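You operate a simulated robot arm through the tools that you are given. There is no shell and no other tool.

You run a simulated two-armed robot. Do the job below in one go: nothing can be reset, and whatever is moved stays where it is left.

JOB
Scrub the soap smear off the tray and stand the cup on it again.
Fine: hold the tray still while you scrub; use the small scrub brush and put it back. Set down upright: small cup, small scrub brush. What is to be rubbed or washed off counts as gone when no trace of it is left.

The check looks at the end state, three seconds after you hand in, the way a careful person would. Anything else that was tipped, shoved, dropped, spilled or broken makes it a failure.

ROBOT AND FRAMES
Two 6-joint arms with two-finger grippers on one trunk, on a base that drives. Base frame: it is fixed to the floor where the robot stands at the start and does not move with it; the origin is under the middle of the robot, x ahead of it, y to its left, z up; the surface under the hand at the start is at about z = 800. Units: mm, rad, N and s.
The left shoulder is at the start at [70, 176, 1190], the right one opposite. With the tool pointing down near the work surface each hand reaches from about 460 to 780 mm from the robot's upright axis, wherever it stands, measured 20 degrees to its own side. Places, roughly: floor of the tray [500, -200, 800]; peninsula counter top [600, 0, 800]; small scrub brush (8x5x8 cm) [700, -300, 800]. Payload 2.45 kg a hand.
The TCP of each hand is the grasp point between the finger pads, 26 mm short of the fingertips. In the tool frame z runs along the fingers and y along their closing line. The gripper opens to 96 mm. The gripper's body begins 69 mm behind the TCP.
Orientation is told as [roll, pitch, yaw] about the base's x, y, z axes, in that order, counted from this pose: with the fingers straight down and closing along the base's y, the tool's x points along the base's -x, its y along +y and its z along -z.

CONTROLS
- The arms move only by the tool drive_tool. It takes "left_steps", "right_steps" or both (then of equal length, played together; a hand with none holds still); each is a list of rows, each an object of numbers (a shift or turn left out is 0, a gripper value left out holds the last): "x", "y", "z": the shift along the tool's x, y, z in mm; "wx", "wy", "wz": the turn, a rotation vector about the tool's x, y, z in rad; "jaw": the opening in per cent of the stroke, from 0 (shut) to 100 (fully open). In form: [{"x": .., "y": .., "z": .., "wx": .., "wy": .., "wz": .., "jaw": ..}, ...]. A call has 1 to 20 rows; each row is the pose to reach, as a shift and turn from the pose commanded when the call began, along the tool's axes at that moment. Rows are played at 5 a second. More than 50 mm and 0.15 rad between two rows, or a gripper value outside its range, and nothing of the call is played. A pose out of reach is approached as far as the arm can. The call stops where the force on the tool passes 40 N (or 10 N more than at its start, if that is more) or the arm is blocked; 0.2 s more then pass. Each finger halts on what it meets, pressing with about 28 N; the grip force reading is that of the motor and also rises with nothing between the fingers. The clock runs only during rows and for 0.2 s after the last one: add rows that repeat a pose to give the fingers time. It gives the time, the measured TCP pose, the force on the tool (base axes), the opening and the grip force at its end, in the units of the frame above (readings bear some noise), with the torque about the TCP (base axes, N m) and any sound that the robot's microphone picked up, and new pictures: "pictures" is both (left out), scene, wrist or none (wrist: the cameras of the hands that moved).
- Cameras (640 x 400 px; columns grow to the right, rows downward): "scene" is now at [130.4, 8.4, 1495.2]; the picture's right is [-0.08, -1.00, -0.00], its down [-0.70, 0.06, -0.72] and it looks along [0.71, -0.06, -0.70] (base axes); focal length 254 px, centre (320, 200). "left" rides on the left gripper at [82, -3, -98] in its tool frame; the picture's right is [0.04, 1.00, 0.00], its down [-0.73, 0.03, -0.68] and it looks along [-0.68, 0.03, 0.73] (tool axes); focal length 256 px, centre (320, 200). "right" rides on the right gripper at [82, 3, -98] in its tool frame; the picture's right is [-0.04, 1.00, 0.00], its down [-0.73, -0.03, -0.68] and it looks along [-0.68, -0.03, 0.73] (tool axes); focal length 256 px, centre (320, 200). There is no depth. A picture from a camera that has moved, and an enlarged one, comes with that camera's place and axes in the base frame and with its lens. The place of the scene camera against the robot may be out by one fixed shift of up to 25 mm in any direction.
- move_column(by): slides the trunk up (or, below 0, down) by that many mm; the arms and the scene camera ride with it, the base frame stays. It gives what a move gives, with no picture.
- roll_base(legs): drives the robot by 1 to 6 legs, each [ahead, left, turn to the left] in mm, mm and rad, along the robot's own axes; the way and the turn of a leg run together, so that a leg with both is an arc; at most 1500 mm and 3.142 rad a leg. The arms and the cameras ride along, it lands a little off, and it stops where it bumps. It gives what a move gives, and a new picture of the scene camera.
- turn_head(pan, tilt): turns the head with the scene camera to pan (to the left, within 1.501 rad either way) and tilt (down, from -0.506 to 1.204), counted from straight ahead of the robot. It gives what a move gives, and a new picture of the scene camera.
- close_up(camera, box): a new picture of the part [left, top, right, bottom] of that camera's present view, enlarged. The clock stands still meanwhile.
- close_job(): hands the job in; it is judged then, once.

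Places have to be worked out from the pictures, the camera data and where the tool is seen. Open the grippers and draw the arms clear of the work before you hand the job in, unless the task says otherwise.

The tools are called after ">>>" by a JSON object that holds its "method" and its "body". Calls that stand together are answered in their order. drive_tool: Moves the arms, as the interface text tells. Its arguments: {"type":"object","properties":{"left_steps":{"type":"array","items":{"type":"object","properties":{"x":{"type":"number"},"y":{"type":"number"},"z":{"type":"number"},"wx":{"type":"number"},"wy":{"type":"number"},"wz":{"type":"number"},"jaw":{"type":"number"}}}},"right_steps":{"type":"array","items":{"type":"object","properties":{"x":{"type":"number"},"y":{"type":"number"},"z":{"type":"number"},"wx":{"type":"number"},"wy":{"type":"number"},"wz":{"type":"number"},"jaw":{"type":"number"}}}},"pictures":{"type":"string","enum":["both","scene","wrist","none"]}},"required":[]} The other tools are called the same way: move_column (by) slides the trunk up or down; roll_base (legs) drives the base; turn_head (pan, tilt) turns the head that bears the scene camera; close_up (camera, box) takes an enlarged picture of a part of a camera's view; close_job () hands the job in.

At the start:

```text
time: 0.0
left_tcp_pos: [638.6, 81.9, 1183.7]
left_ee_rot: [0.001, 0.001, 0.0]
left_contact_force: [-0.7, -0.7, -0.4]
left_torque: [-0.02, -0.02, 0.01]
left_opening: 95.8
left_grip_force: 0.1
right_tcp_pos: [424.8, -363.1, 1074.1]
right_ee_rot: [0.0, 0.001, 0.001]
right_contact_force: [-0.1, -0.7, 0.2]
right_torque: [-0.01, 0.03, 0.02]
right_opening: 96.1
right_grip_force: 0.0
trunk travel left (down, up): [-675.0, 165.0]
robot x, y, heading: [-0.5, -0.1, 0.0]
head pan, tilt: [-0.082, 0.771]
```

scene: 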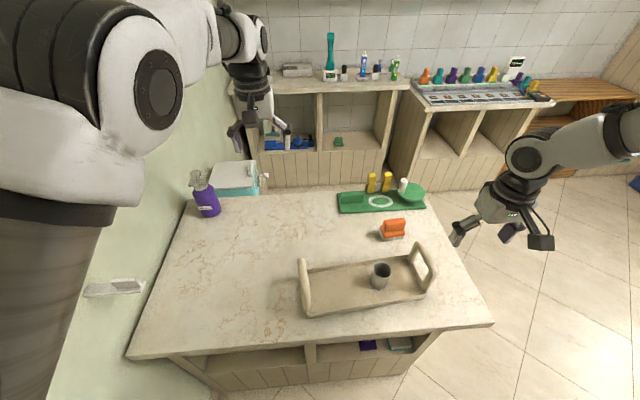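
right: 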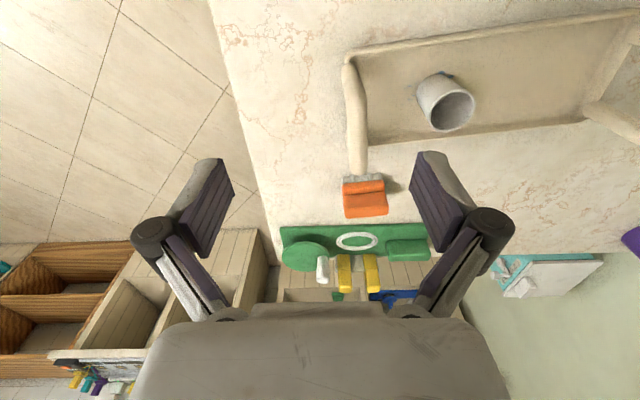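
left: 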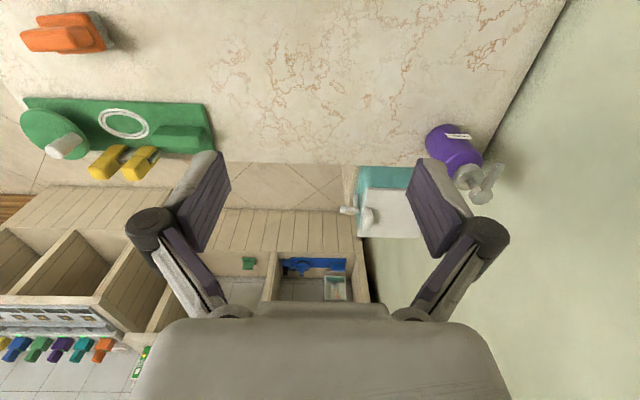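

I see the tray with the cup in it, and the orange brush behind it. I look closer at each first.

>>> {"method": "close_up", "body": {"camera": "scene", "box": [280, 200, 460, 330]}}

>>> {"method": "close_up", "body": {"camera": "right", "box": [320, 0, 640, 230]}}

>>> {"method": "close_up", "body": {"camera": "scene", "box": [320, 160, 460, 260]}}

```text
3.08 times, centred on (370, 265) of scene
camera zoom: at [130.4, 8.4, 1495.2], right [-0.08, -1.0, 0.0], down [-0.7, 0.06, -0.72], along [0.71, -0.06, -0.7], focal length 781 px, centre (166, 0)
```

zoom: 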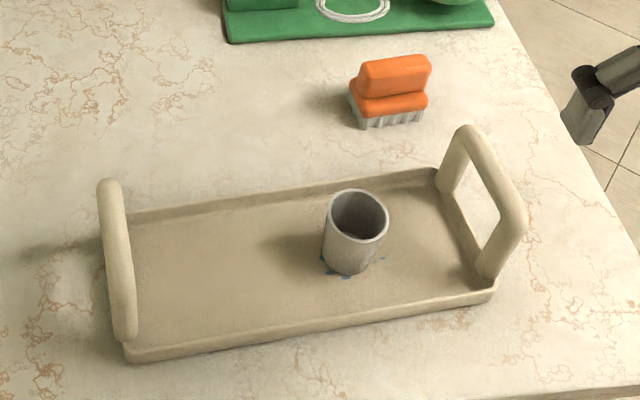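

```text
1.74 times, centred on (480, 115) of right
camera zoom: at [343.0, -359.1, 1173.8], right [0.04, 1.0, 0.0], down [0.73, -0.03, 0.68], along [0.68, -0.03, -0.73], focal length 445 px, centre (42, 348)
```

zoom: 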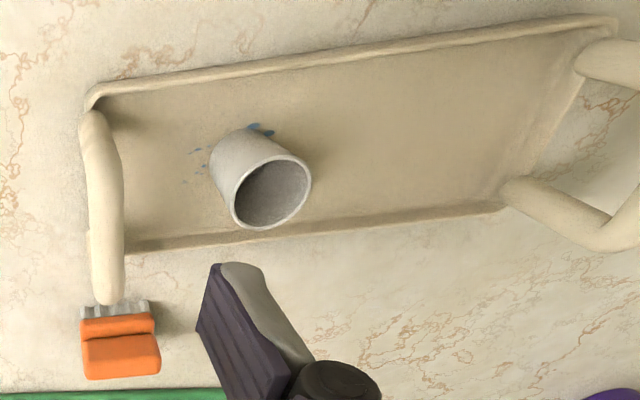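

```text
4.00 times, centred on (390, 210) of scene
camera zoom: at [130.4, 8.4, 1495.2], right [-0.08, -1.0, 0.0], down [-0.7, 0.06, -0.72], along [0.71, -0.06, -0.7], focal length 1016 px, centre (40, 160)
```

zoom: 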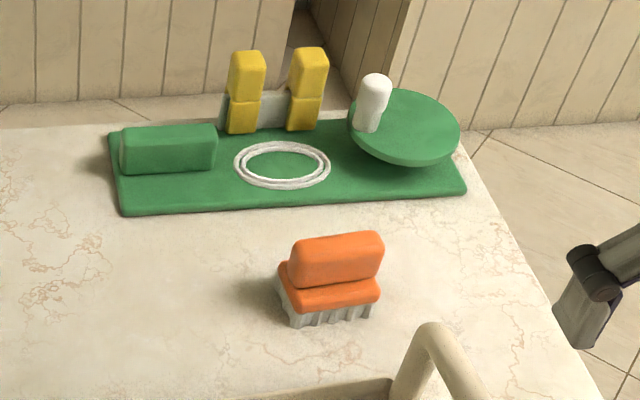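

The blue smear lies under the cup at about (478, -206). The tray seems turned about 0.09 rad, and its left handle is near (465, 25). I bring both hands over the work to measure more closely.

>>> {"method": "drive_tool", "body": {"left_steps": [{"x": 28, "y": 0, "z": 30}, {"x": 56, "y": -5, "z": 60}, {"x": 84, "y": -10, "z": 90}, {"x": 112, "y": -15, "z": 120}, {"x": 140, "y": -20, "z": 150}, {"x": 168, "y": -22, "z": 175}, {"x": 168, "y": -22, "z": 175}], "right_steps": [{"x": -9, "y": 26, "z": 12}, {"x": -18, "y": 52, "z": 25}, {"x": -27, "y": 78, "z": 37}, {"x": -36, "y": 104, "z": 50}, {"x": -45, "y": 130, "z": 62}, {"x": -53, "y": 157, "z": 74}, {"x": -53, "y": 157, "z": 74}], "pictures": "both"}}

```text
time: 1.6
left_tcp_pos: [514.3, 136.7, 1022.6]
left_ee_rot: [-0.074, -0.007, 0.054]
left_contact_force: [0.7, -0.4, 0.8]
left_torque: [0.0, 0.01, -0.01]
left_opening: 95.9
left_grip_force: 0.0
left hand out of reach, approached as far as the arm can: row 3, 4, 5, 6, 7
right_tcp_pos: [477.5, -205.3, 999.3]
right_ee_rot: [0.003, 0.0, 0.0]
right_contact_force: [0.0, -0.3, 0.5]
right_torque: [0.02, 0.02, -0.02]
right_opening: 96.2
right_grip_force: 0.1
trunk travel left (down, up): [-675.0, 165.0]
robot x, y, heading: [1.5, -0.5, 0.001]
head pan, tilt: [-0.082, 0.771]
camera scene: at [130.5, 7.2, 1495.2], right [-0.08, -1.0, 0.0], down [-0.7, 0.06, -0.72], along [0.71, -0.06, -0.7], focal length 254 px, centre (320, 200)
camera right: at [395.8, -202.6, 1098.9], right [0.04, 1.0, 0.0], down [0.73, -0.03, 0.68], along [0.68, -0.03, -0.73], focal length 256 px, centre (320, 200)
camera left: at [431.1, 135.5, 1119.2], right [-0.09, 0.99, -0.07], down [0.72, 0.12, 0.68], along [0.68, 0.01, -0.73], focal length 256 px, centre (320, 200)
```

scene: 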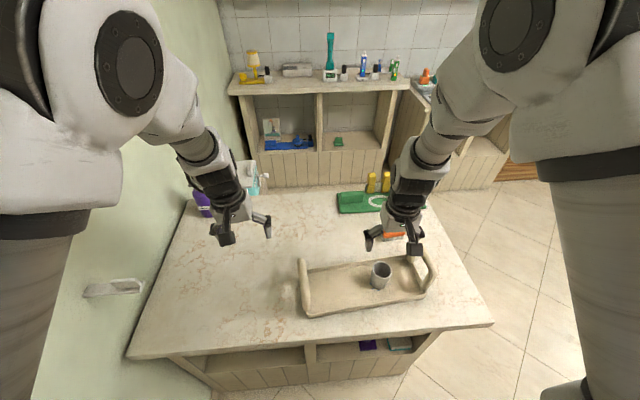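
right: 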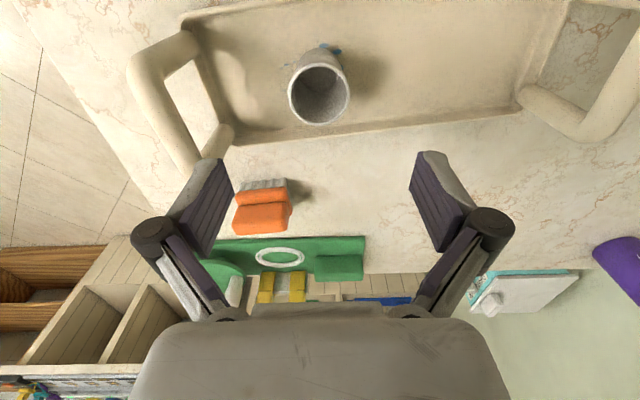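
left: 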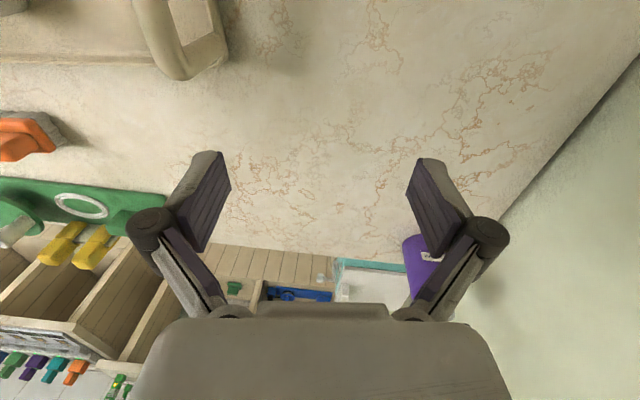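

The right hand is above the cup, whose axis I judge at (479, -207), with a rim near z 875. I check the cup's inside and the brush before going down.

>>> {"method": "close_up", "body": {"camera": "right", "box": [260, 30, 390, 140]}}

>>> {"method": "close_up", "body": {"camera": "right", "box": [200, 150, 380, 310]}}

```text
3.64 times, centred on (325, 85) of right
camera zoom: at [395.8, -202.6, 1098.9], right [0.04, 1.0, 0.0], down [0.73, -0.03, 0.68], along [0.68, -0.03, -0.73], focal length 931 px, centre (302, 618)
```

zoom: 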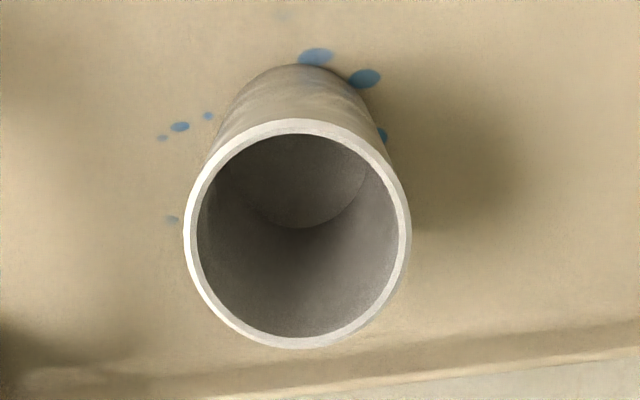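

```text
2.50 times, centred on (290, 230) of right
camera zoom: at [395.8, -202.6, 1098.9], right [0.04, 1.0, 0.0], down [0.73, -0.03, 0.68], along [0.68, -0.03, -0.73], focal length 640 px, centre (395, 125)
```

zoom: 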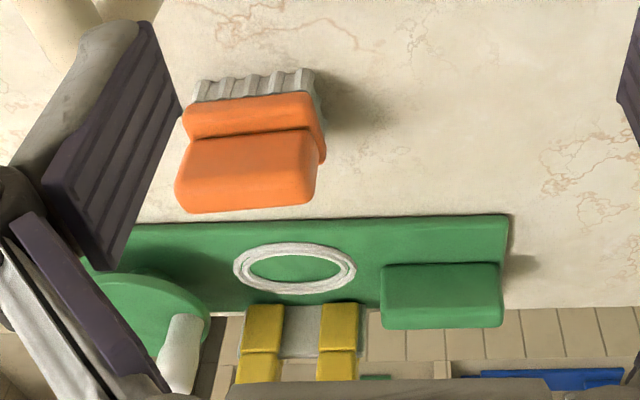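

The cup is empty and upright, and blue drops show around its foot. I lower the open right gripper around the cup and close on it.

>>> {"method": "drive_tool", "body": {"right_steps": [{"x": -1.5, "y": -1.7, "z": 40}, {"x": -1.5, "y": -1.7, "z": 80}, {"x": -1.5, "y": -1.7, "z": 115}, {"x": -1.5, "y": -1.7, "z": 135}, {"x": -1.5, "y": -1.7, "z": 146}, {"x": -1.5, "y": -1.7, "z": 146}], "pictures": "wrist"}}

```text
time: 3.0
left_tcp_pos: [511.4, 137.8, 1016.0]
left_ee_rot: [-0.074, 0.006, 0.054]
left_contact_force: [-0.8, 0.1, 0.8]
left_torque: [0.04, -0.02, 0.0]
left_opening: 96.0
left_grip_force: 0.1
right_tcp_pos: [479.7, -207.5, 855.3]
right_ee_rot: [-0.001, 0.001, 0.0]
right_contact_force: [-0.3, 0.5, 0.7]
right_torque: [-0.02, -0.05, 0.01]
right_opening: 95.8
right_grip_force: 0.0
trunk travel left (down, up): [-675.0, 165.0]
robot x, y, heading: [-0.1, -3.5, 0.0]
head pan, tilt: [-0.082, 0.771]
camera right: at [397.6, -203.9, 954.0], right [0.04, 1.0, 0.0], down [0.73, -0.03, 0.68], along [0.68, -0.03, -0.73], focal length 256 px, centre (320, 200)
```

right: 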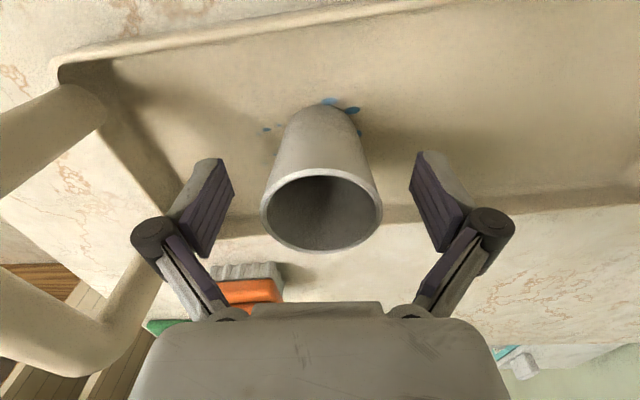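

The cup sits centred between the fingers, so I close the grip.

>>> {"method": "drive_tool", "body": {"right_steps": [{"jaw": 75}, {"jaw": 60}, {"jaw": 45}, {"jaw": 45}, {"jaw": 45}], "pictures": "wrist"}}

```text
time: 4.2
left_tcp_pos: [511.7, 136.4, 1018.2]
left_ee_rot: [-0.073, 0.002, 0.052]
left_contact_force: [-0.2, -0.4, 0.0]
left_torque: [-0.01, 0.01, 0.0]
left_opening: 96.0
left_grip_force: 0.1
right_tcp_pos: [479.6, -206.9, 853.2]
right_ee_rot: [0.002, 0.001, 0.0]
right_contact_force: [0.7, 0.2, -0.3]
right_torque: [0.0, 0.01, 0.01]
right_opening: 50.7
right_grip_force: 28.7
trunk travel left (down, up): [-675.0, 165.0]
robot x, y, heading: [0.8, -1.4, 0.001]
head pan, tilt: [-0.082, 0.771]
camera right: at [397.7, -204.1, 954.1], right [0.04, 1.0, 0.0], down [0.73, -0.03, 0.68], along [0.68, -0.03, -0.73], focal length 256 px, centre (320, 200)
```

right: 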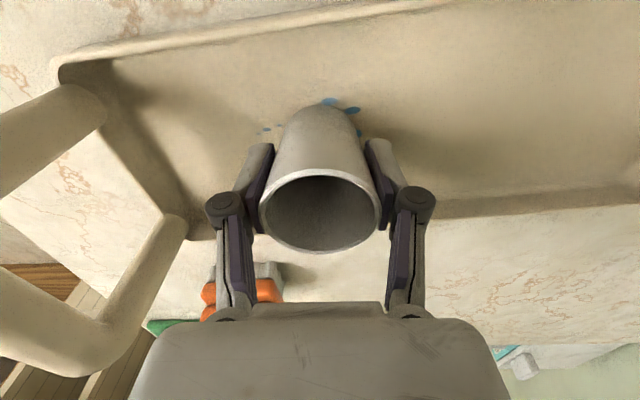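

The cup is held at 51 mm opening. I lift it straight up and carry it over the rear wall of the tray, to the free counter near (650, -130).

>>> {"method": "drive_tool", "body": {"right_steps": [{"z": -15}, {"z": -45}, {"z": -80}, {"z": -100}, {"x": -34, "y": 15, "z": -100}, {"x": -68, "y": 31, "z": -100}, {"x": -102, "y": 46, "z": -100}, {"x": -136, "y": 62, "z": -100}, {"x": -170, "y": 77, "z": -100}, {"x": -170, "y": 77, "z": -100}, {"x": -170, "y": 77, "z": -70}, {"x": -170, "y": 77, "z": -40}, {"x": -170, "y": 77, "z": -20}, {"x": -170, "y": 77, "z": -10}, {"x": -170, "y": 77, "z": -10}], "pictures": "both"}}

```text
time: 7.4
left_tcp_pos: [512.5, 137.0, 1017.8]
left_ee_rot: [-0.074, 0.003, 0.051]
left_contact_force: [-1.0, -0.1, -0.4]
left_torque: [0.02, -0.03, -0.01]
left_opening: 95.8
left_grip_force: 0.1
right_tcp_pos: [650.5, -130.5, 864.1]
right_ee_rot: [0.0, 0.001, -0.001]
right_contact_force: [0.0, 0.4, -0.2]
right_torque: [-0.01, -0.02, 0.0]
right_opening: 50.6
right_grip_force: 28.0
trunk travel left (down, up): [-675.0, 165.0]
robot x, y, heading: [-1.1, -2.6, -0.001]
head pan, tilt: [-0.082, 0.771]
camera scene: at [130.3, 8.5, 1495.2], right [-0.08, -1.0, 0.0], down [-0.7, 0.06, -0.72], along [0.71, -0.06, -0.7], focal length 254 px, centre (320, 200)
camera right: at [567.4, -126.8, 963.5], right [0.04, 1.0, 0.0], down [0.73, -0.03, 0.68], along [0.68, -0.03, -0.73], focal length 256 px, centre (320, 200)
```

scene: 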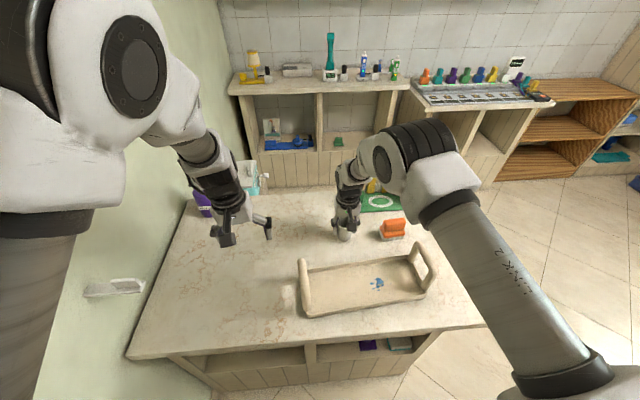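
right: 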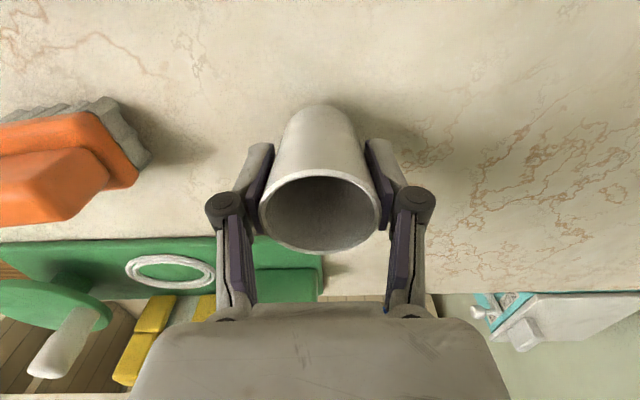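

The cup hangs about 10 mm above the counter, clear of the brush. I lower it in small steps and watch the force.

>>> {"method": "drive_tool", "body": {"right_steps": [{"z": 4}, {"z": 8}, {"z": 10}, {"z": 11}], "pictures": "none"}}

>>> {"method": "close_up", "body": {"camera": "scene", "box": [280, 230, 460, 330]}}

```text
time: 8.4
left_tcp_pos: [512.7, 136.7, 1018.5]
left_ee_rot: [-0.075, 0.001, 0.051]
left_contact_force: [-0.4, -0.6, -1.0]
left_torque: [0.02, 0.0, 0.01]
left_opening: 96.1
left_grip_force: 0.0
right_tcp_pos: [648.9, -129.1, 854.1]
right_ee_rot: [0.0, 0.002, 0.0]
right_contact_force: [-0.5, 0.4, -0.4]
right_torque: [0.03, 0.03, 0.01]
right_opening: 51.0
right_grip_force: 28.6
trunk travel left (down, up): [-675.0, 165.0]
robot x, y, heading: [1.5, 2.7, -0.002]
head pan, tilt: [-0.082, 0.771]
```

```text
3.56 times, centred on (370, 280) of scene
camera zoom: at [130.7, 8.5, 1495.2], right [-0.08, -1.0, 0.0], down [-0.7, 0.06, -0.72], along [0.71, -0.06, -0.7], focal length 903 px, centre (142, -84)
```

zoom: 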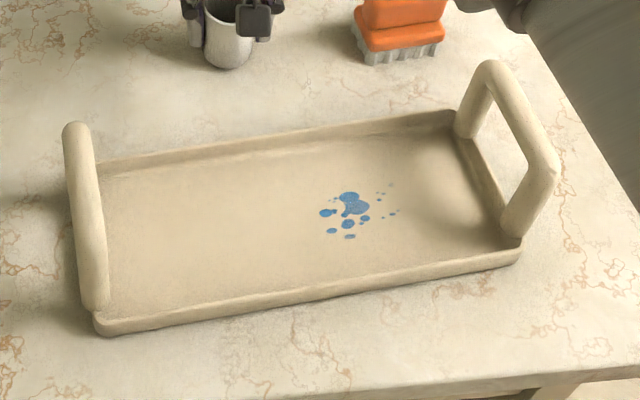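

There is no contact yet at 854, so I lower further in 1 mm steps.

>>> {"method": "drive_tool", "body": {"right_steps": [{"z": 1}, {"z": 2}, {"z": 3}, {"z": 3}], "pictures": "none"}}

```text
time: 9.4
left_tcp_pos: [513.1, 135.0, 1017.4]
left_ee_rot: [-0.074, 0.0, 0.053]
left_contact_force: [-0.3, -0.2, 0.7]
left_torque: [0.02, -0.01, -0.01]
left_opening: 95.9
left_grip_force: 0.1
right_tcp_pos: [649.5, -129.6, 851.5]
right_ee_rot: [0.0, 0.0, 0.001]
right_contact_force: [-0.1, 0.6, 0.1]
right_torque: [0.0, 0.0, 0.04]
right_opening: 50.8
right_grip_force: 28.2
trunk travel left (down, up): [-675.0, 165.0]
robot x, y, heading: [2.3, -0.2, 0.003]
head pan, tilt: [-0.082, 0.771]
```

>>> {"method": "drive_tool", "body": {"right_steps": [{"z": 1}, {"z": 2}, {"z": 2}], "pictures": "wrist"}}

```text
time: 10.2
left_tcp_pos: [512.1, 136.7, 1017.2]
left_ee_rot: [-0.073, 0.002, 0.052]
left_contact_force: [-0.4, -0.4, -0.3]
left_torque: [0.0, -0.01, -0.01]
left_opening: 96.1
left_grip_force: 0.0
right_tcp_pos: [649.5, -128.9, 848.6]
right_ee_rot: [-0.001, 0.001, 0.0]
right_contact_force: [0.1, 0.0, 2.0]
right_torque: [-0.05, -0.02, 0.01]
right_opening: 50.6
right_grip_force: 27.9
trunk travel left (down, up): [-675.0, 165.0]
robot x, y, heading: [-0.9, -3.0, 0.002]
head pan, tilt: [-0.082, 0.771]
camera right: at [567.4, -126.6, 948.0], right [0.04, 1.0, 0.0], down [0.73, -0.03, 0.68], along [0.68, -0.03, -0.73], focal length 256 px, centre (320, 200)
```

right: 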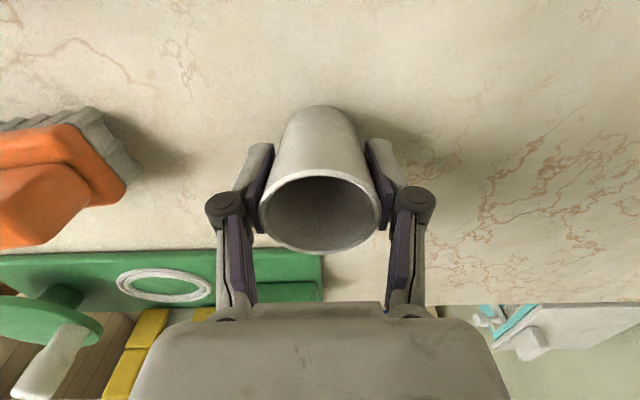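

The force just began to rise (2 N), so the cup touches at about 848.6. I press 1 mm more and then open the gripper slowly.

>>> {"method": "drive_tool", "body": {"right_steps": [{"z": 0.7}, {"z": 0.7}], "pictures": "none"}}

```text
time: 10.8
left_tcp_pos: [512.4, 137.2, 1018.2]
left_ee_rot: [-0.073, 0.002, 0.051]
left_contact_force: [0.1, 0.2, 0.9]
left_torque: [-0.01, 0.03, 0.04]
left_opening: 96.1
left_grip_force: 0.0
right_tcp_pos: [648.9, -128.8, 848.7]
right_ee_rot: [0.002, 0.0, -0.001]
right_contact_force: [0.7, 1.4, 6.1]
right_torque: [-0.07, 0.0, 0.02]
right_opening: 50.8
right_grip_force: 27.9
trunk travel left (down, up): [-675.0, 165.0]
robot x, y, heading: [0.1, -0.1, 0.004]
head pan, tilt: [-0.082, 0.771]
```

The cup stands firmly on the counter at 6 N. I open and rise straight up.

>>> {"method": "drive_tool", "body": {"right_steps": [{"jaw": 65}, {"jaw": 80}, {"jaw": 100}, {"jaw": 100}, {"z": -30}, {"z": -75}, {"z": -120}, {"z": -150}, {"z": -150}], "pictures": "both"}}

```text
time: 12.8
left_tcp_pos: [513.0, 137.0, 1016.6]
left_ee_rot: [-0.074, 0.004, 0.052]
left_contact_force: [0.5, -0.1, 0.0]
left_torque: [0.02, -0.03, 0.0]
left_opening: 95.9
left_grip_force: 0.0
right_tcp_pos: [649.7, -129.4, 997.8]
right_ee_rot: [0.0, 0.001, 0.001]
right_contact_force: [-0.5, -0.9, -0.2]
right_torque: [0.02, -0.04, -0.02]
right_opening: 96.0
right_grip_force: 0.1
trunk travel left (down, up): [-675.0, 165.0]
robot x, y, heading: [-0.9, -1.2, 0.003]
head pan, tilt: [-0.082, 0.771]
camera scene: at [131.0, 8.4, 1495.2], right [-0.08, -1.0, 0.0], down [-0.7, 0.06, -0.72], along [0.71, -0.06, -0.7], focal length 254 px, centre (320, 200)
camera right: at [567.2, -126.5, 1097.0], right [0.04, 1.0, 0.0], down [0.73, -0.03, 0.68], along [0.68, -0.03, -0.73], focal length 256 px, centre (320, 200)
```

scene: 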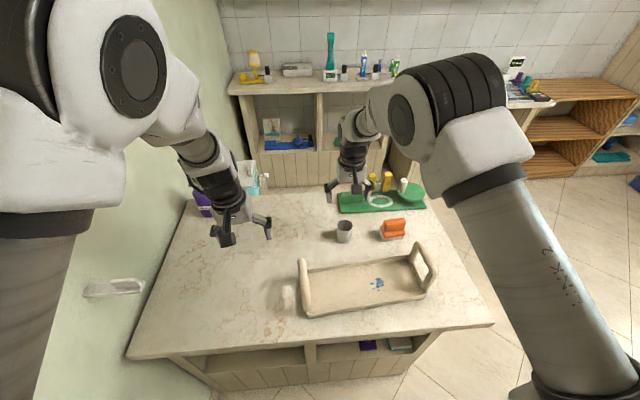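
right: 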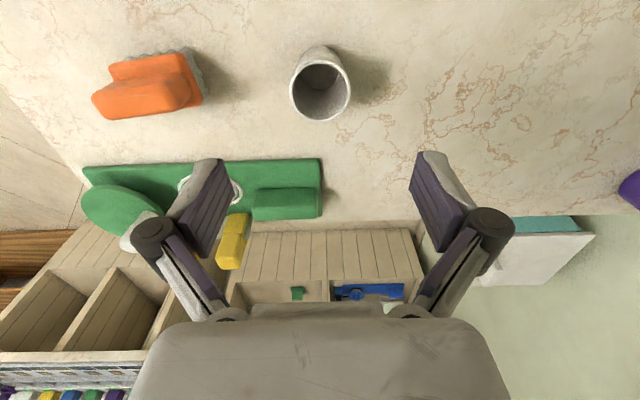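

The cup stands upright at (649, -129). I now move the right hand over the brush to measure where it lies and how it is turned.

>>> {"method": "drive_tool", "body": {"right_steps": [{"x": 4, "y": -40}, {"x": 8, "y": -80}, {"x": 12, "y": -120}, {"x": 15, "y": -159}, {"x": 15, "y": -159}], "pictures": "wrist"}}

>>> {"method": "close_up", "body": {"camera": "right", "box": [240, 20, 400, 130]}}

```text
time: 14.0
left_tcp_pos: [511.6, 138.3, 1017.2]
left_ee_rot: [-0.075, 0.005, 0.052]
left_contact_force: [-0.4, 0.0, -0.2]
left_torque: [-0.03, 0.02, -0.05]
left_opening: 96.2
left_grip_force: 0.1
right_tcp_pos: [633.2, -289.1, 997.6]
right_ee_rot: [0.001, 0.0, 0.0]
right_contact_force: [-1.5, 0.6, -0.3]
right_torque: [-0.02, -0.01, 0.02]
right_opening: 96.2
right_grip_force: 0.0
trunk travel left (down, up): [-675.0, 165.0]
robot x, y, heading: [1.3, -2.2, -0.002]
head pan, tilt: [-0.082, 0.771]
camera right: at [552.7, -284.4, 1096.8], right [0.04, 1.0, 0.0], down [0.73, -0.03, 0.68], along [0.68, -0.03, -0.73], focal length 256 px, centre (320, 200)
```

right: 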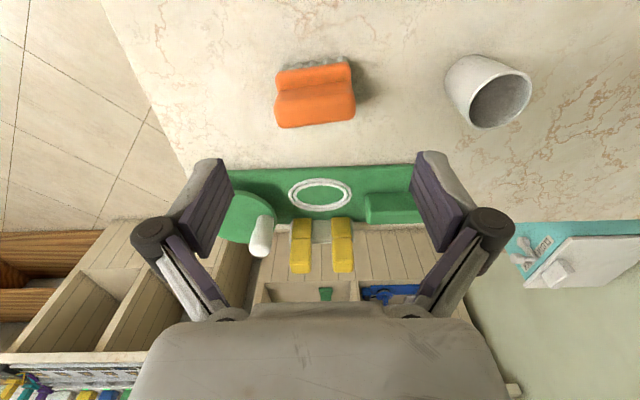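

```text
3.64 times, centred on (320, 75) of right
camera zoom: at [552.7, -284.4, 1096.8], right [0.04, 1.0, 0.0], down [0.73, -0.03, 0.68], along [0.68, -0.03, -0.73], focal length 931 px, centre (320, 654)
```

zoom: 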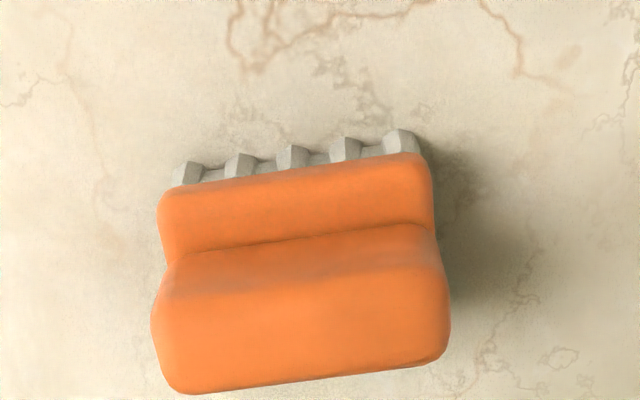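

The brush is turned about 0.09 rad, with its centre near (649, -293), its block top near z 850 and its ridge top near 880. I turn the gripper so that it closes across the short side of the brush.

>>> {"method": "drive_tool", "body": {"right_steps": [{"x": -2, "wz": 0.148}, {"x": -4, "wz": 0.296, "y": -1}, {"x": -6, "wz": 0.444, "y": -1}, {"x": -8, "wz": 0.592, "y": -2}, {"x": -10, "wz": 0.74, "y": -2}, {"x": -12, "wz": 0.888, "y": -3}, {"x": -14, "wz": 1.036, "y": -3}, {"x": -16, "wz": 1.184, "y": -4}, {"x": -16, "wz": 1.332, "y": -4}, {"x": -16, "wz": 1.48, "y": -4}, {"x": -16, "wz": 1.48, "y": -4}], "pictures": "both"}}

>>> {"method": "close_up", "body": {"camera": "right", "box": [230, 20, 410, 140]}}

```text
time: 16.4
left_tcp_pos: [513.5, 135.2, 1017.7]
left_ee_rot: [-0.073, 0.002, 0.052]
left_contact_force: [-1.1, -0.4, 0.1]
left_torque: [0.02, 0.0, -0.02]
left_opening: 96.0
left_grip_force: 0.1
right_tcp_pos: [650.6, -293.5, 999.0]
right_ee_rot: [0.0, 0.0, -1.483]
right_contact_force: [0.8, -0.1, -0.5]
right_torque: [0.0, -0.04, 0.02]
right_opening: 95.8
right_grip_force: 0.0
trunk travel left (down, up): [-675.0, 165.0]
robot x, y, heading: [-2.1, 0.2, 0.001]
head pan, tilt: [-0.082, 0.771]
camera scene: at [130.5, 8.4, 1495.2], right [-0.08, -1.0, 0.0], down [-0.7, 0.06, -0.72], along [0.71, -0.06, -0.7], focal length 254 px, centre (320, 200)
camera right: at [646.2, -211.7, 1097.0], right [1.0, 0.05, 0.0], down [0.04, -0.73, 0.68], along [0.03, -0.68, -0.73], focal length 256 px, centre (320, 200)
```

scene: 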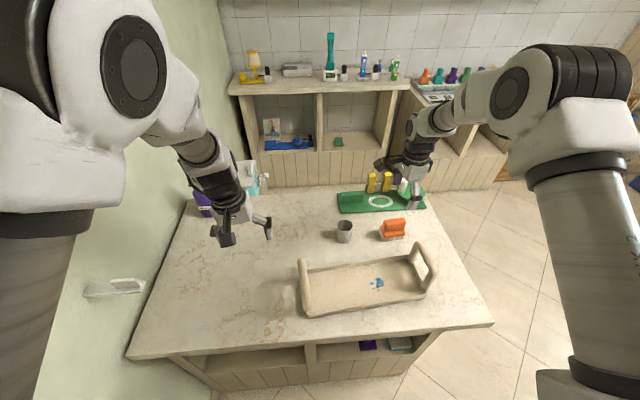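
right: 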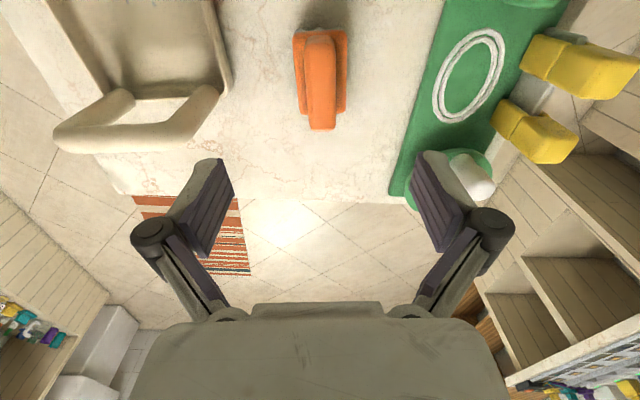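

```text
3.33 times, centred on (320, 80) of right
camera zoom: at [646.2, -211.7, 1097.0], right [1.0, 0.05, 0.0], down [0.04, -0.73, 0.68], along [0.03, -0.68, -0.73], focal length 853 px, centre (320, 600)
```

zoom: 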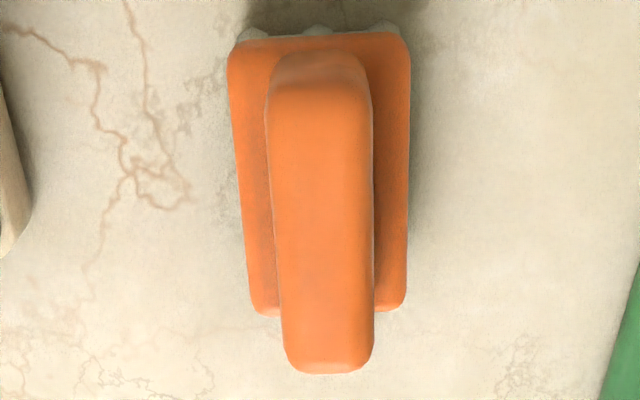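

The brush's centre shows at about (650, -292), right under the gripper and lined up with it. I descend to z 850 so that the fingers flank its block.

>>> {"method": "drive_tool", "body": {"right_steps": [{"z": 40}, {"z": 80}, {"z": 115}, {"z": 135}, {"z": 148}, {"z": 148}], "pictures": "both"}}

>>> {"method": "close_up", "body": {"camera": "scene", "box": [340, 180, 460, 260]}}

```text
time: 17.8
left_tcp_pos: [512.7, 137.0, 1017.4]
left_ee_rot: [-0.073, 0.003, 0.052]
left_contact_force: [0.9, -0.1, 0.3]
left_torque: [-0.03, 0.01, 0.0]
left_opening: 95.7
left_grip_force: 0.1
right_tcp_pos: [650.5, -292.6, 850.1]
right_ee_rot: [-0.001, 0.0, -1.48]
right_contact_force: [1.0, -0.5, -0.1]
right_torque: [-0.02, 0.0, 0.01]
right_opening: 96.2
right_grip_force: 0.1
trunk travel left (down, up): [-675.0, 165.0]
robot x, y, heading: [-1.3, 0.3, 0.003]
head pan, tilt: [-0.082, 0.771]
camera scene: at [130.3, 8.5, 1495.2], right [-0.08, -1.0, 0.0], down [-0.7, 0.06, -0.72], along [0.71, -0.06, -0.7], focal length 254 px, centre (320, 200)
camera right: at [645.8, -211.7, 949.3], right [1.0, 0.05, 0.0], down [0.04, -0.73, 0.68], along [0.03, -0.68, -0.73], focal length 256 px, centre (320, 200)
```

scene: 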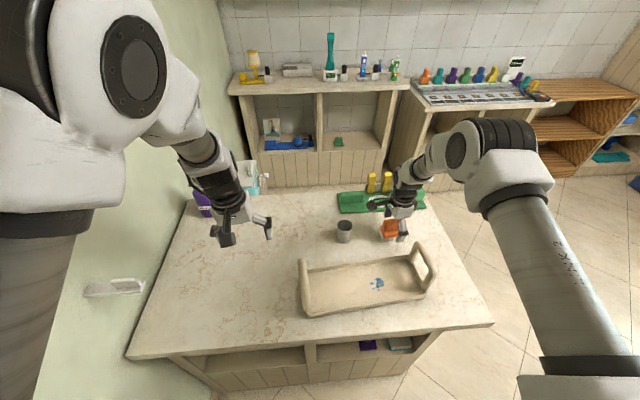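
right: 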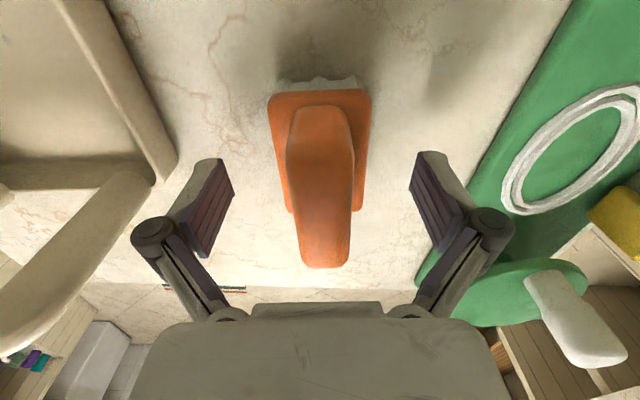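

```text
5.00 times, centred on (400, 220) of scene
camera zoom: at [130.3, 8.5, 1495.2], right [-0.08, -1.0, 0.0], down [-0.7, 0.06, -0.72], along [0.71, -0.06, -0.7], focal length 1270 px, centre (-80, 100)
```

zoom: 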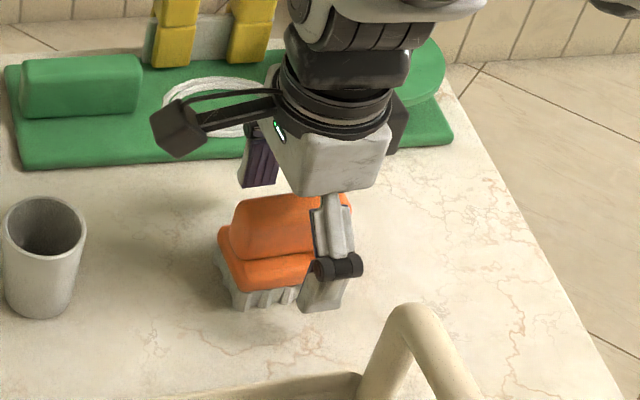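

The fingers flank the block evenly, so I close the grip on it.

>>> {"method": "drive_tool", "body": {"right_steps": [{"jaw": 75}, {"jaw": 60}, {"jaw": 45}, {"jaw": 40}, {"jaw": 40}, {"jaw": 40}], "pictures": "wrist"}}

```text
time: 19.2
left_tcp_pos: [512.7, 137.0, 1017.8]
left_ee_rot: [-0.073, 0.002, 0.052]
left_contact_force: [-0.2, 0.3, 0.4]
left_torque: [0.03, -0.01, 0.0]
left_opening: 96.0
left_grip_force: 0.0
right_tcp_pos: [650.1, -292.3, 850.1]
right_ee_rot: [-0.002, 0.0, -1.479]
right_contact_force: [0.3, 0.2, 1.7]
right_torque: [-0.01, -0.03, 0.01]
right_opening: 49.6
right_grip_force: 28.1
trunk travel left (down, up): [-675.0, 165.0]
robot x, y, heading: [-1.2, -0.8, -0.001]
head pan, tilt: [-0.082, 0.771]
camera right: at [645.9, -211.7, 949.6], right [1.0, 0.05, 0.0], down [0.04, -0.73, 0.68], along [0.03, -0.68, -0.73], focal length 256 px, centre (320, 200)
```

right: 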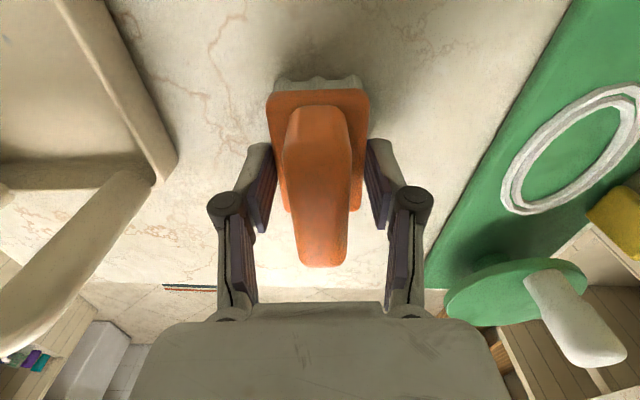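

The brush is gripped at 49.6 mm, with its resting pose at TCP (650, -292, 850) and yaw -1.48. I lift it clear and lower the left hand beside the tray's left handle to test its reach.

>>> {"method": "drive_tool", "body": {"left_steps": [{"x": 0, "y": 20, "z": 15}, {"x": -5, "y": 40, "z": 30}, {"x": -8, "y": 60, "z": 50}, {"x": -8, "y": 60, "z": 70}, {"x": -8, "y": 60, "z": 90}, {"x": -8, "y": 60, "z": 90}], "right_steps": [{"z": -15}, {"z": -45}, {"z": -80}, {"z": -110}, {"z": -110}, {"z": -110}], "pictures": "both"}}

>>> {"method": "close_up", "body": {"camera": "scene", "box": [270, 230, 450, 330]}}

```text
time: 20.6
left_tcp_pos: [514.0, 188.3, 919.6]
left_ee_rot: [0.0, -0.001, -0.001]
left_contact_force: [-0.6, 0.7, -0.6]
left_torque: [0.0, -0.03, 0.01]
left_opening: 96.0
left_grip_force: 0.0
right_tcp_pos: [651.5, -291.8, 959.8]
right_ee_rot: [0.0, 0.0, -1.48]
right_contact_force: [0.1, -0.5, -0.5]
right_torque: [0.01, 0.01, 0.01]
right_opening: 49.4
right_grip_force: 28.0
trunk travel left (down, up): [-675.0, 165.0]
robot x, y, heading: [-2.6, 0.3, -0.003]
head pan, tilt: [-0.082, 0.771]
camera scene: at [130.0, 8.7, 1495.3], right [-0.08, -1.0, 0.0], down [-0.69, 0.06, -0.72], along [0.71, -0.06, -0.7], focal length 254 px, centre (320, 200)
camera right: at [646.6, -210.5, 1060.2], right [1.0, 0.05, 0.0], down [0.04, -0.73, 0.68], along [0.03, -0.68, -0.73], focal length 256 px, centre (320, 200)
camera left: at [432.2, 184.1, 1017.6], right [-0.04, 1.0, 0.0], down [0.73, 0.03, 0.68], along [0.68, 0.03, -0.73], focal length 256 px, centre (320, 200)
```

scene: 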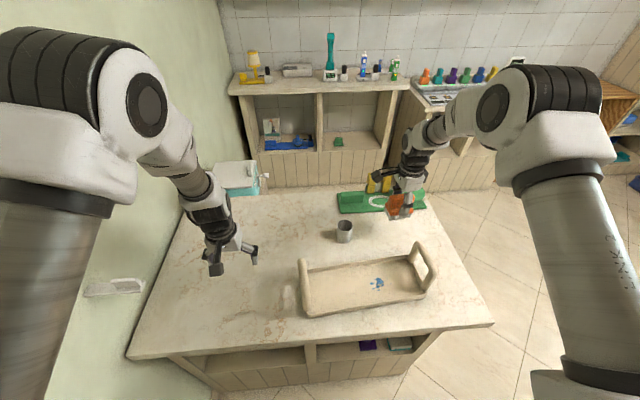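
right: 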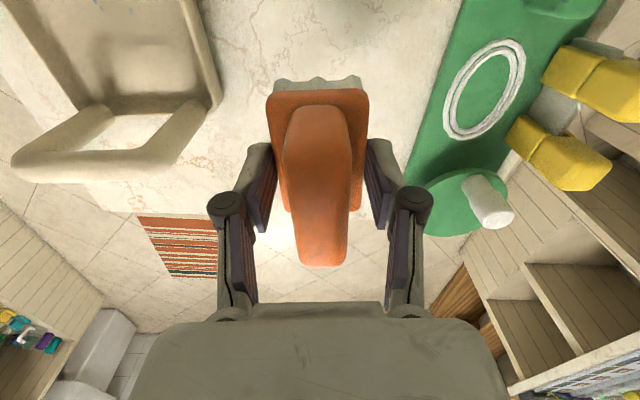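
left: 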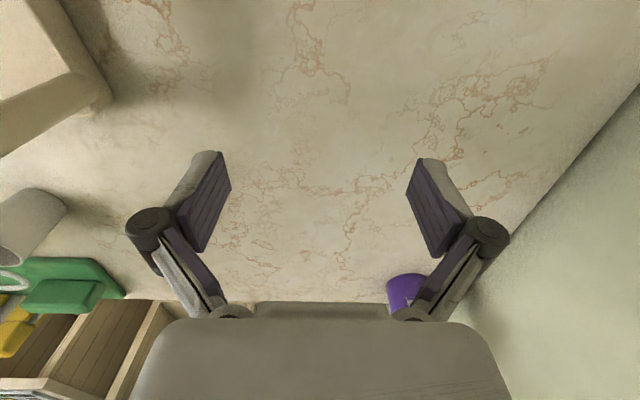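

```text
3.56 times, centred on (360, 280) of scene
camera zoom: at [130.0, 8.7, 1495.3], right [-0.08, -1.0, 0.0], down [-0.69, 0.06, -0.72], along [0.71, -0.06, -0.7], focal length 903 px, centre (178, -84)
```

zoom: 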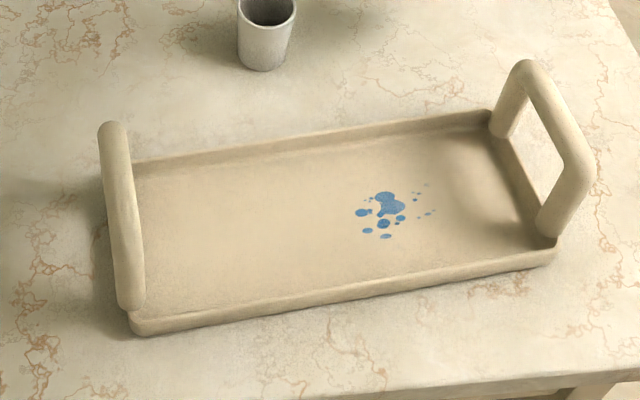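

The left hand now reaches (514, 188, 920) with no reach warning. I look at the tray's left end through the left camera.

>>> {"method": "close_up", "body": {"camera": "left", "box": [0, 0, 200, 170]}}

>>> {"method": "close_up", "body": {"camera": "scene", "box": [285, 245, 335, 325]}}

```text
2.35 times, centred on (100, 85) of left
camera zoom: at [432.2, 184.1, 1017.6], right [-0.04, 1.0, 0.0], down [0.73, 0.03, 0.68], along [0.68, 0.03, -0.73], focal length 602 px, centre (838, 471)
```

zoom: 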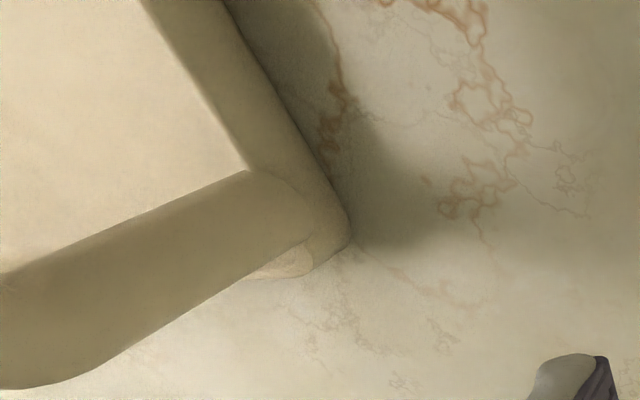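

```text
5.00 times, centred on (310, 285) of scene
camera zoom: at [130.0, 8.7, 1495.3], right [-0.08, -1.0, 0.0], down [-0.69, 0.06, -0.72], along [0.71, -0.06, -0.7], focal length 1270 px, centre (370, -225)
```

zoom: 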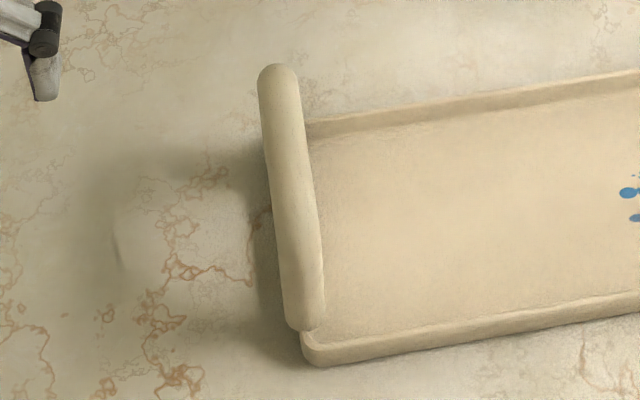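

The tray's far left corner is near (525, 12). I rise a little and move inward, to see the handle from above and test how far in the left arm reaches.

>>> {"method": "drive_tool", "body": {"left_steps": [{"y": -20, "z": -25}, {"x": 4, "y": -50, "z": -45}, {"x": 8, "y": -80, "z": -55}, {"x": 12, "y": -110, "z": -55}, {"x": 14, "y": -140, "z": -55}, {"x": 14, "y": -140, "z": -55}], "pictures": "both"}}

```text
time: 22.0
left_tcp_pos: [545.1, 121.1, 981.9]
left_ee_rot: [-0.052, -0.001, 0.047]
left_contact_force: [-0.4, 0.1, -0.1]
left_torque: [-0.02, -0.01, 0.0]
left_opening: 96.0
left_grip_force: 0.1
left hand out of reach, approached as far as the arm can: row 3, 4, 5, 6
right_tcp_pos: [651.9, -291.6, 960.9]
right_ee_rot: [-0.001, 0.001, -1.481]
right_contact_force: [0.3, -0.4, -0.4]
right_torque: [0.01, -0.02, 0.03]
right_opening: 49.4
right_grip_force: 28.3
trunk travel left (down, up): [-675.0, 165.0]
robot x, y, heading: [2.3, 0.8, -0.002]
head pan, tilt: [-0.082, 0.771]
camera scene: at [131.0, 8.8, 1495.2], right [-0.08, -1.0, 0.0], down [-0.7, 0.06, -0.72], along [0.71, -0.06, -0.7], focal length 254 px, centre (320, 200)
camera left: at [461.8, 119.7, 1080.5], right [-0.09, 0.99, -0.05], down [0.73, 0.1, 0.68], along [0.68, 0.02, -0.73], focal length 256 px, centre (320, 200)
```

scene: 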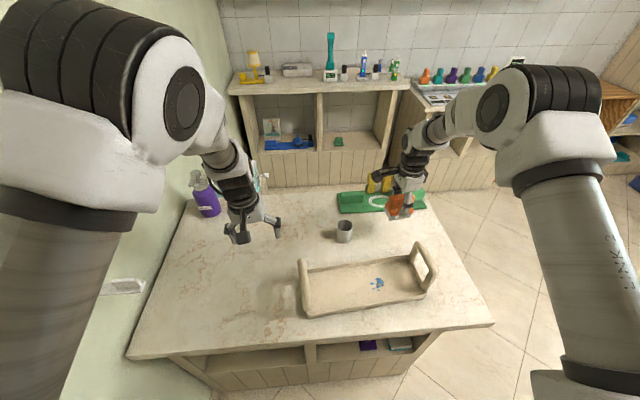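
left: 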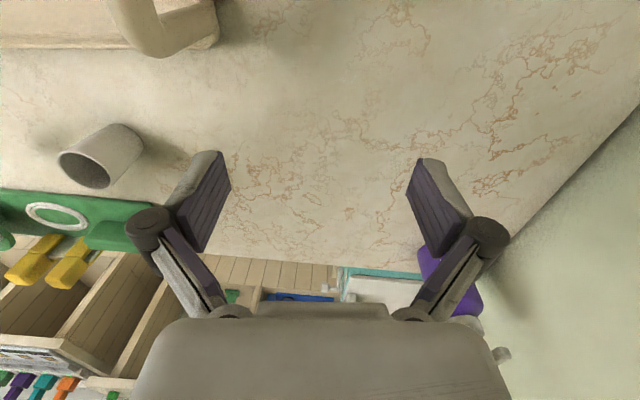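

Straight down, the left arm does not reach further inward here. I tilt the left hand so its fingers point down and to the right, which lets it grip the handle bar from outside with its wrist further out.

>>> {"method": "drive_tool", "body": {"left_steps": [{"y": 10, "wx": 0.13}, {"x": 10, "y": 20, "wx": 0.26}, {"x": 20, "y": 20, "wx": 0.39}, {"x": 30, "y": 10, "wx": 0.52}, {"x": 38, "y": 5, "wx": 0.65}, {"x": 45, "wx": 0.65}, {"x": 45, "wx": 0.65}], "pictures": "both"}}

```text
time: 23.6
left_tcp_pos: [492.2, 110.4, 974.3]
left_ee_rot: [-0.651, 0.001, 0.0]
left_contact_force: [-0.4, -0.3, 0.0]
left_torque: [-0.03, -0.02, 0.01]
left_opening: 96.0
left_grip_force: 0.1
right_tcp_pos: [650.8, -292.2, 961.7]
right_ee_rot: [0.0, -0.001, -1.48]
right_contact_force: [-0.7, 1.0, -1.5]
right_torque: [0.0, 0.0, 0.01]
right_opening: 49.7
right_grip_force: 27.4
trunk travel left (down, up): [-675.0, 165.0]
robot x, y, heading: [2.5, 0.1, 0.003]
head pan, tilt: [-0.082, 0.771]
camera scene: at [130.9, 8.6, 1495.2], right [-0.08, -1.0, 0.0], down [-0.7, 0.06, -0.72], along [0.71, -0.06, -0.7], focal length 254 px, centre (320, 200)
camera left: at [409.6, 167.0, 1054.0], right [-0.04, 0.79, -0.61], down [0.73, 0.43, 0.52], along [0.68, -0.42, -0.6], focal length 256 px, centre (320, 200)
```

scene: 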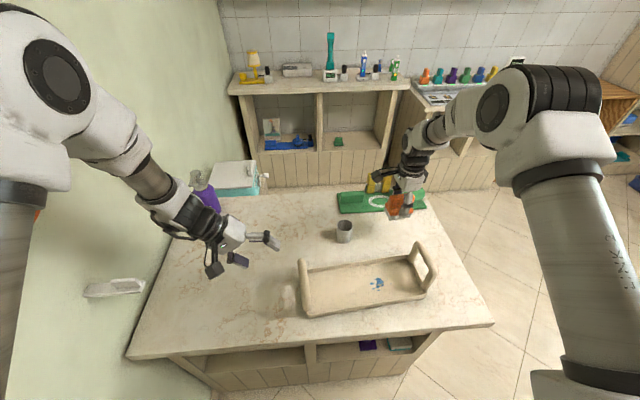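
left: 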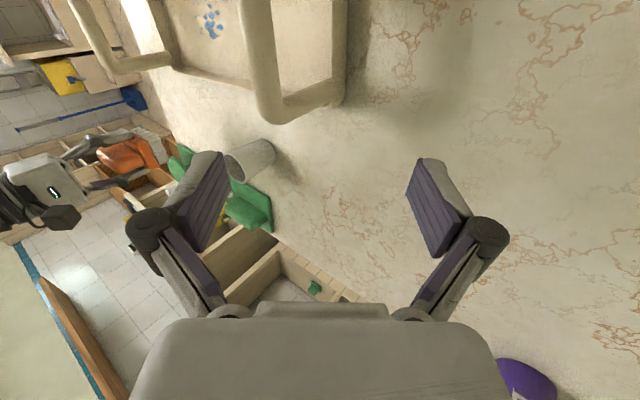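

The tilted pose works. From several views I place the left handle bar centre at about (463, 9, 905), turned 0.095 rad. I move to a point 60 mm short of it along the fingers.

>>> {"method": "drive_tool", "body": {"left_steps": [{"x": 11, "y": -13, "z": 19, "wy": -0.02, "wz": -0.025}, {"x": 22, "y": -26, "z": 38, "wy": -0.04, "wz": -0.05}, {"x": 32.5, "y": -39, "z": 56.6, "wy": -0.0576, "wz": -0.0756}, {"x": 32.5, "y": -39, "z": 56.6, "wy": -0.0576, "wz": -0.0756}], "pictures": "both"}}

>>> {"method": "close_up", "body": {"camera": "scene", "box": [220, 210, 360, 320]}}

```text
time: 24.6
left_tcp_pos: [459.7, 44.9, 953.0]
left_ee_rot: [-0.651, 0.0, 0.094]
left_contact_force: [0.1, 0.1, 0.4]
left_torque: [0.0, 0.03, 0.0]
left_opening: 96.1
left_grip_force: 0.0
right_tcp_pos: [651.6, -291.1, 960.4]
right_ee_rot: [-0.001, 0.0, -1.481]
right_contact_force: [-0.5, -0.3, -1.8]
right_torque: [0.02, 0.02, -0.04]
right_opening: 49.8
right_grip_force: 28.5
trunk travel left (down, up): [-675.0, 165.0]
robot x, y, heading: [-3.8, -0.1, 0.004]
head pan, tilt: [-0.082, 0.771]
camera scene: at [130.9, 9.0, 1495.2], right [-0.08, -1.0, 0.0], down [-0.7, 0.06, -0.72], along [0.71, -0.06, -0.7], focal length 254 px, centre (320, 200)
camera left: at [372.2, 93.3, 1032.3], right [-0.12, 0.79, -0.61], down [0.69, 0.5, 0.52], along [0.72, -0.36, -0.6], focal length 256 px, centre (320, 200)
```

scene: 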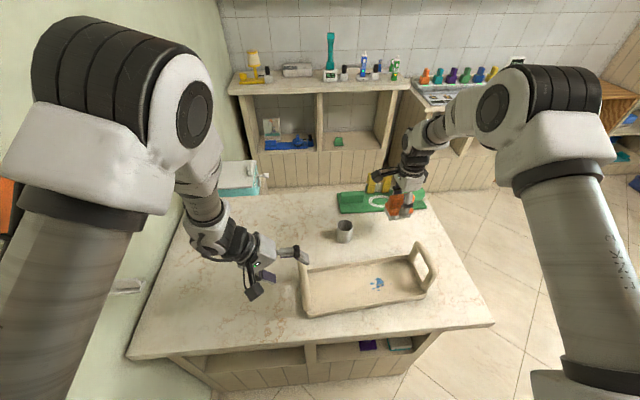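
left: 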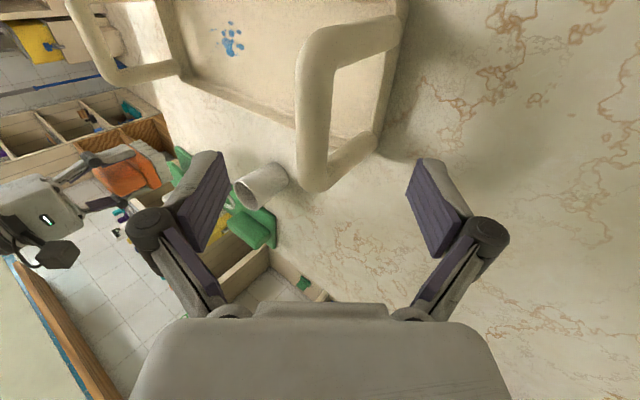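

```text
3.64 times, centred on (290, 265) of scene
camera zoom: at [130.9, 9.0, 1495.2], right [-0.08, -1.0, 0.0], down [-0.7, 0.06, -0.72], along [0.71, -0.06, -0.7], focal length 923 px, centre (429, -36)
```

zoom: 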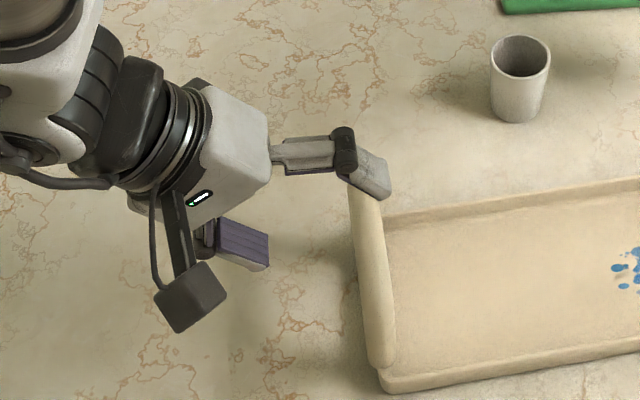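

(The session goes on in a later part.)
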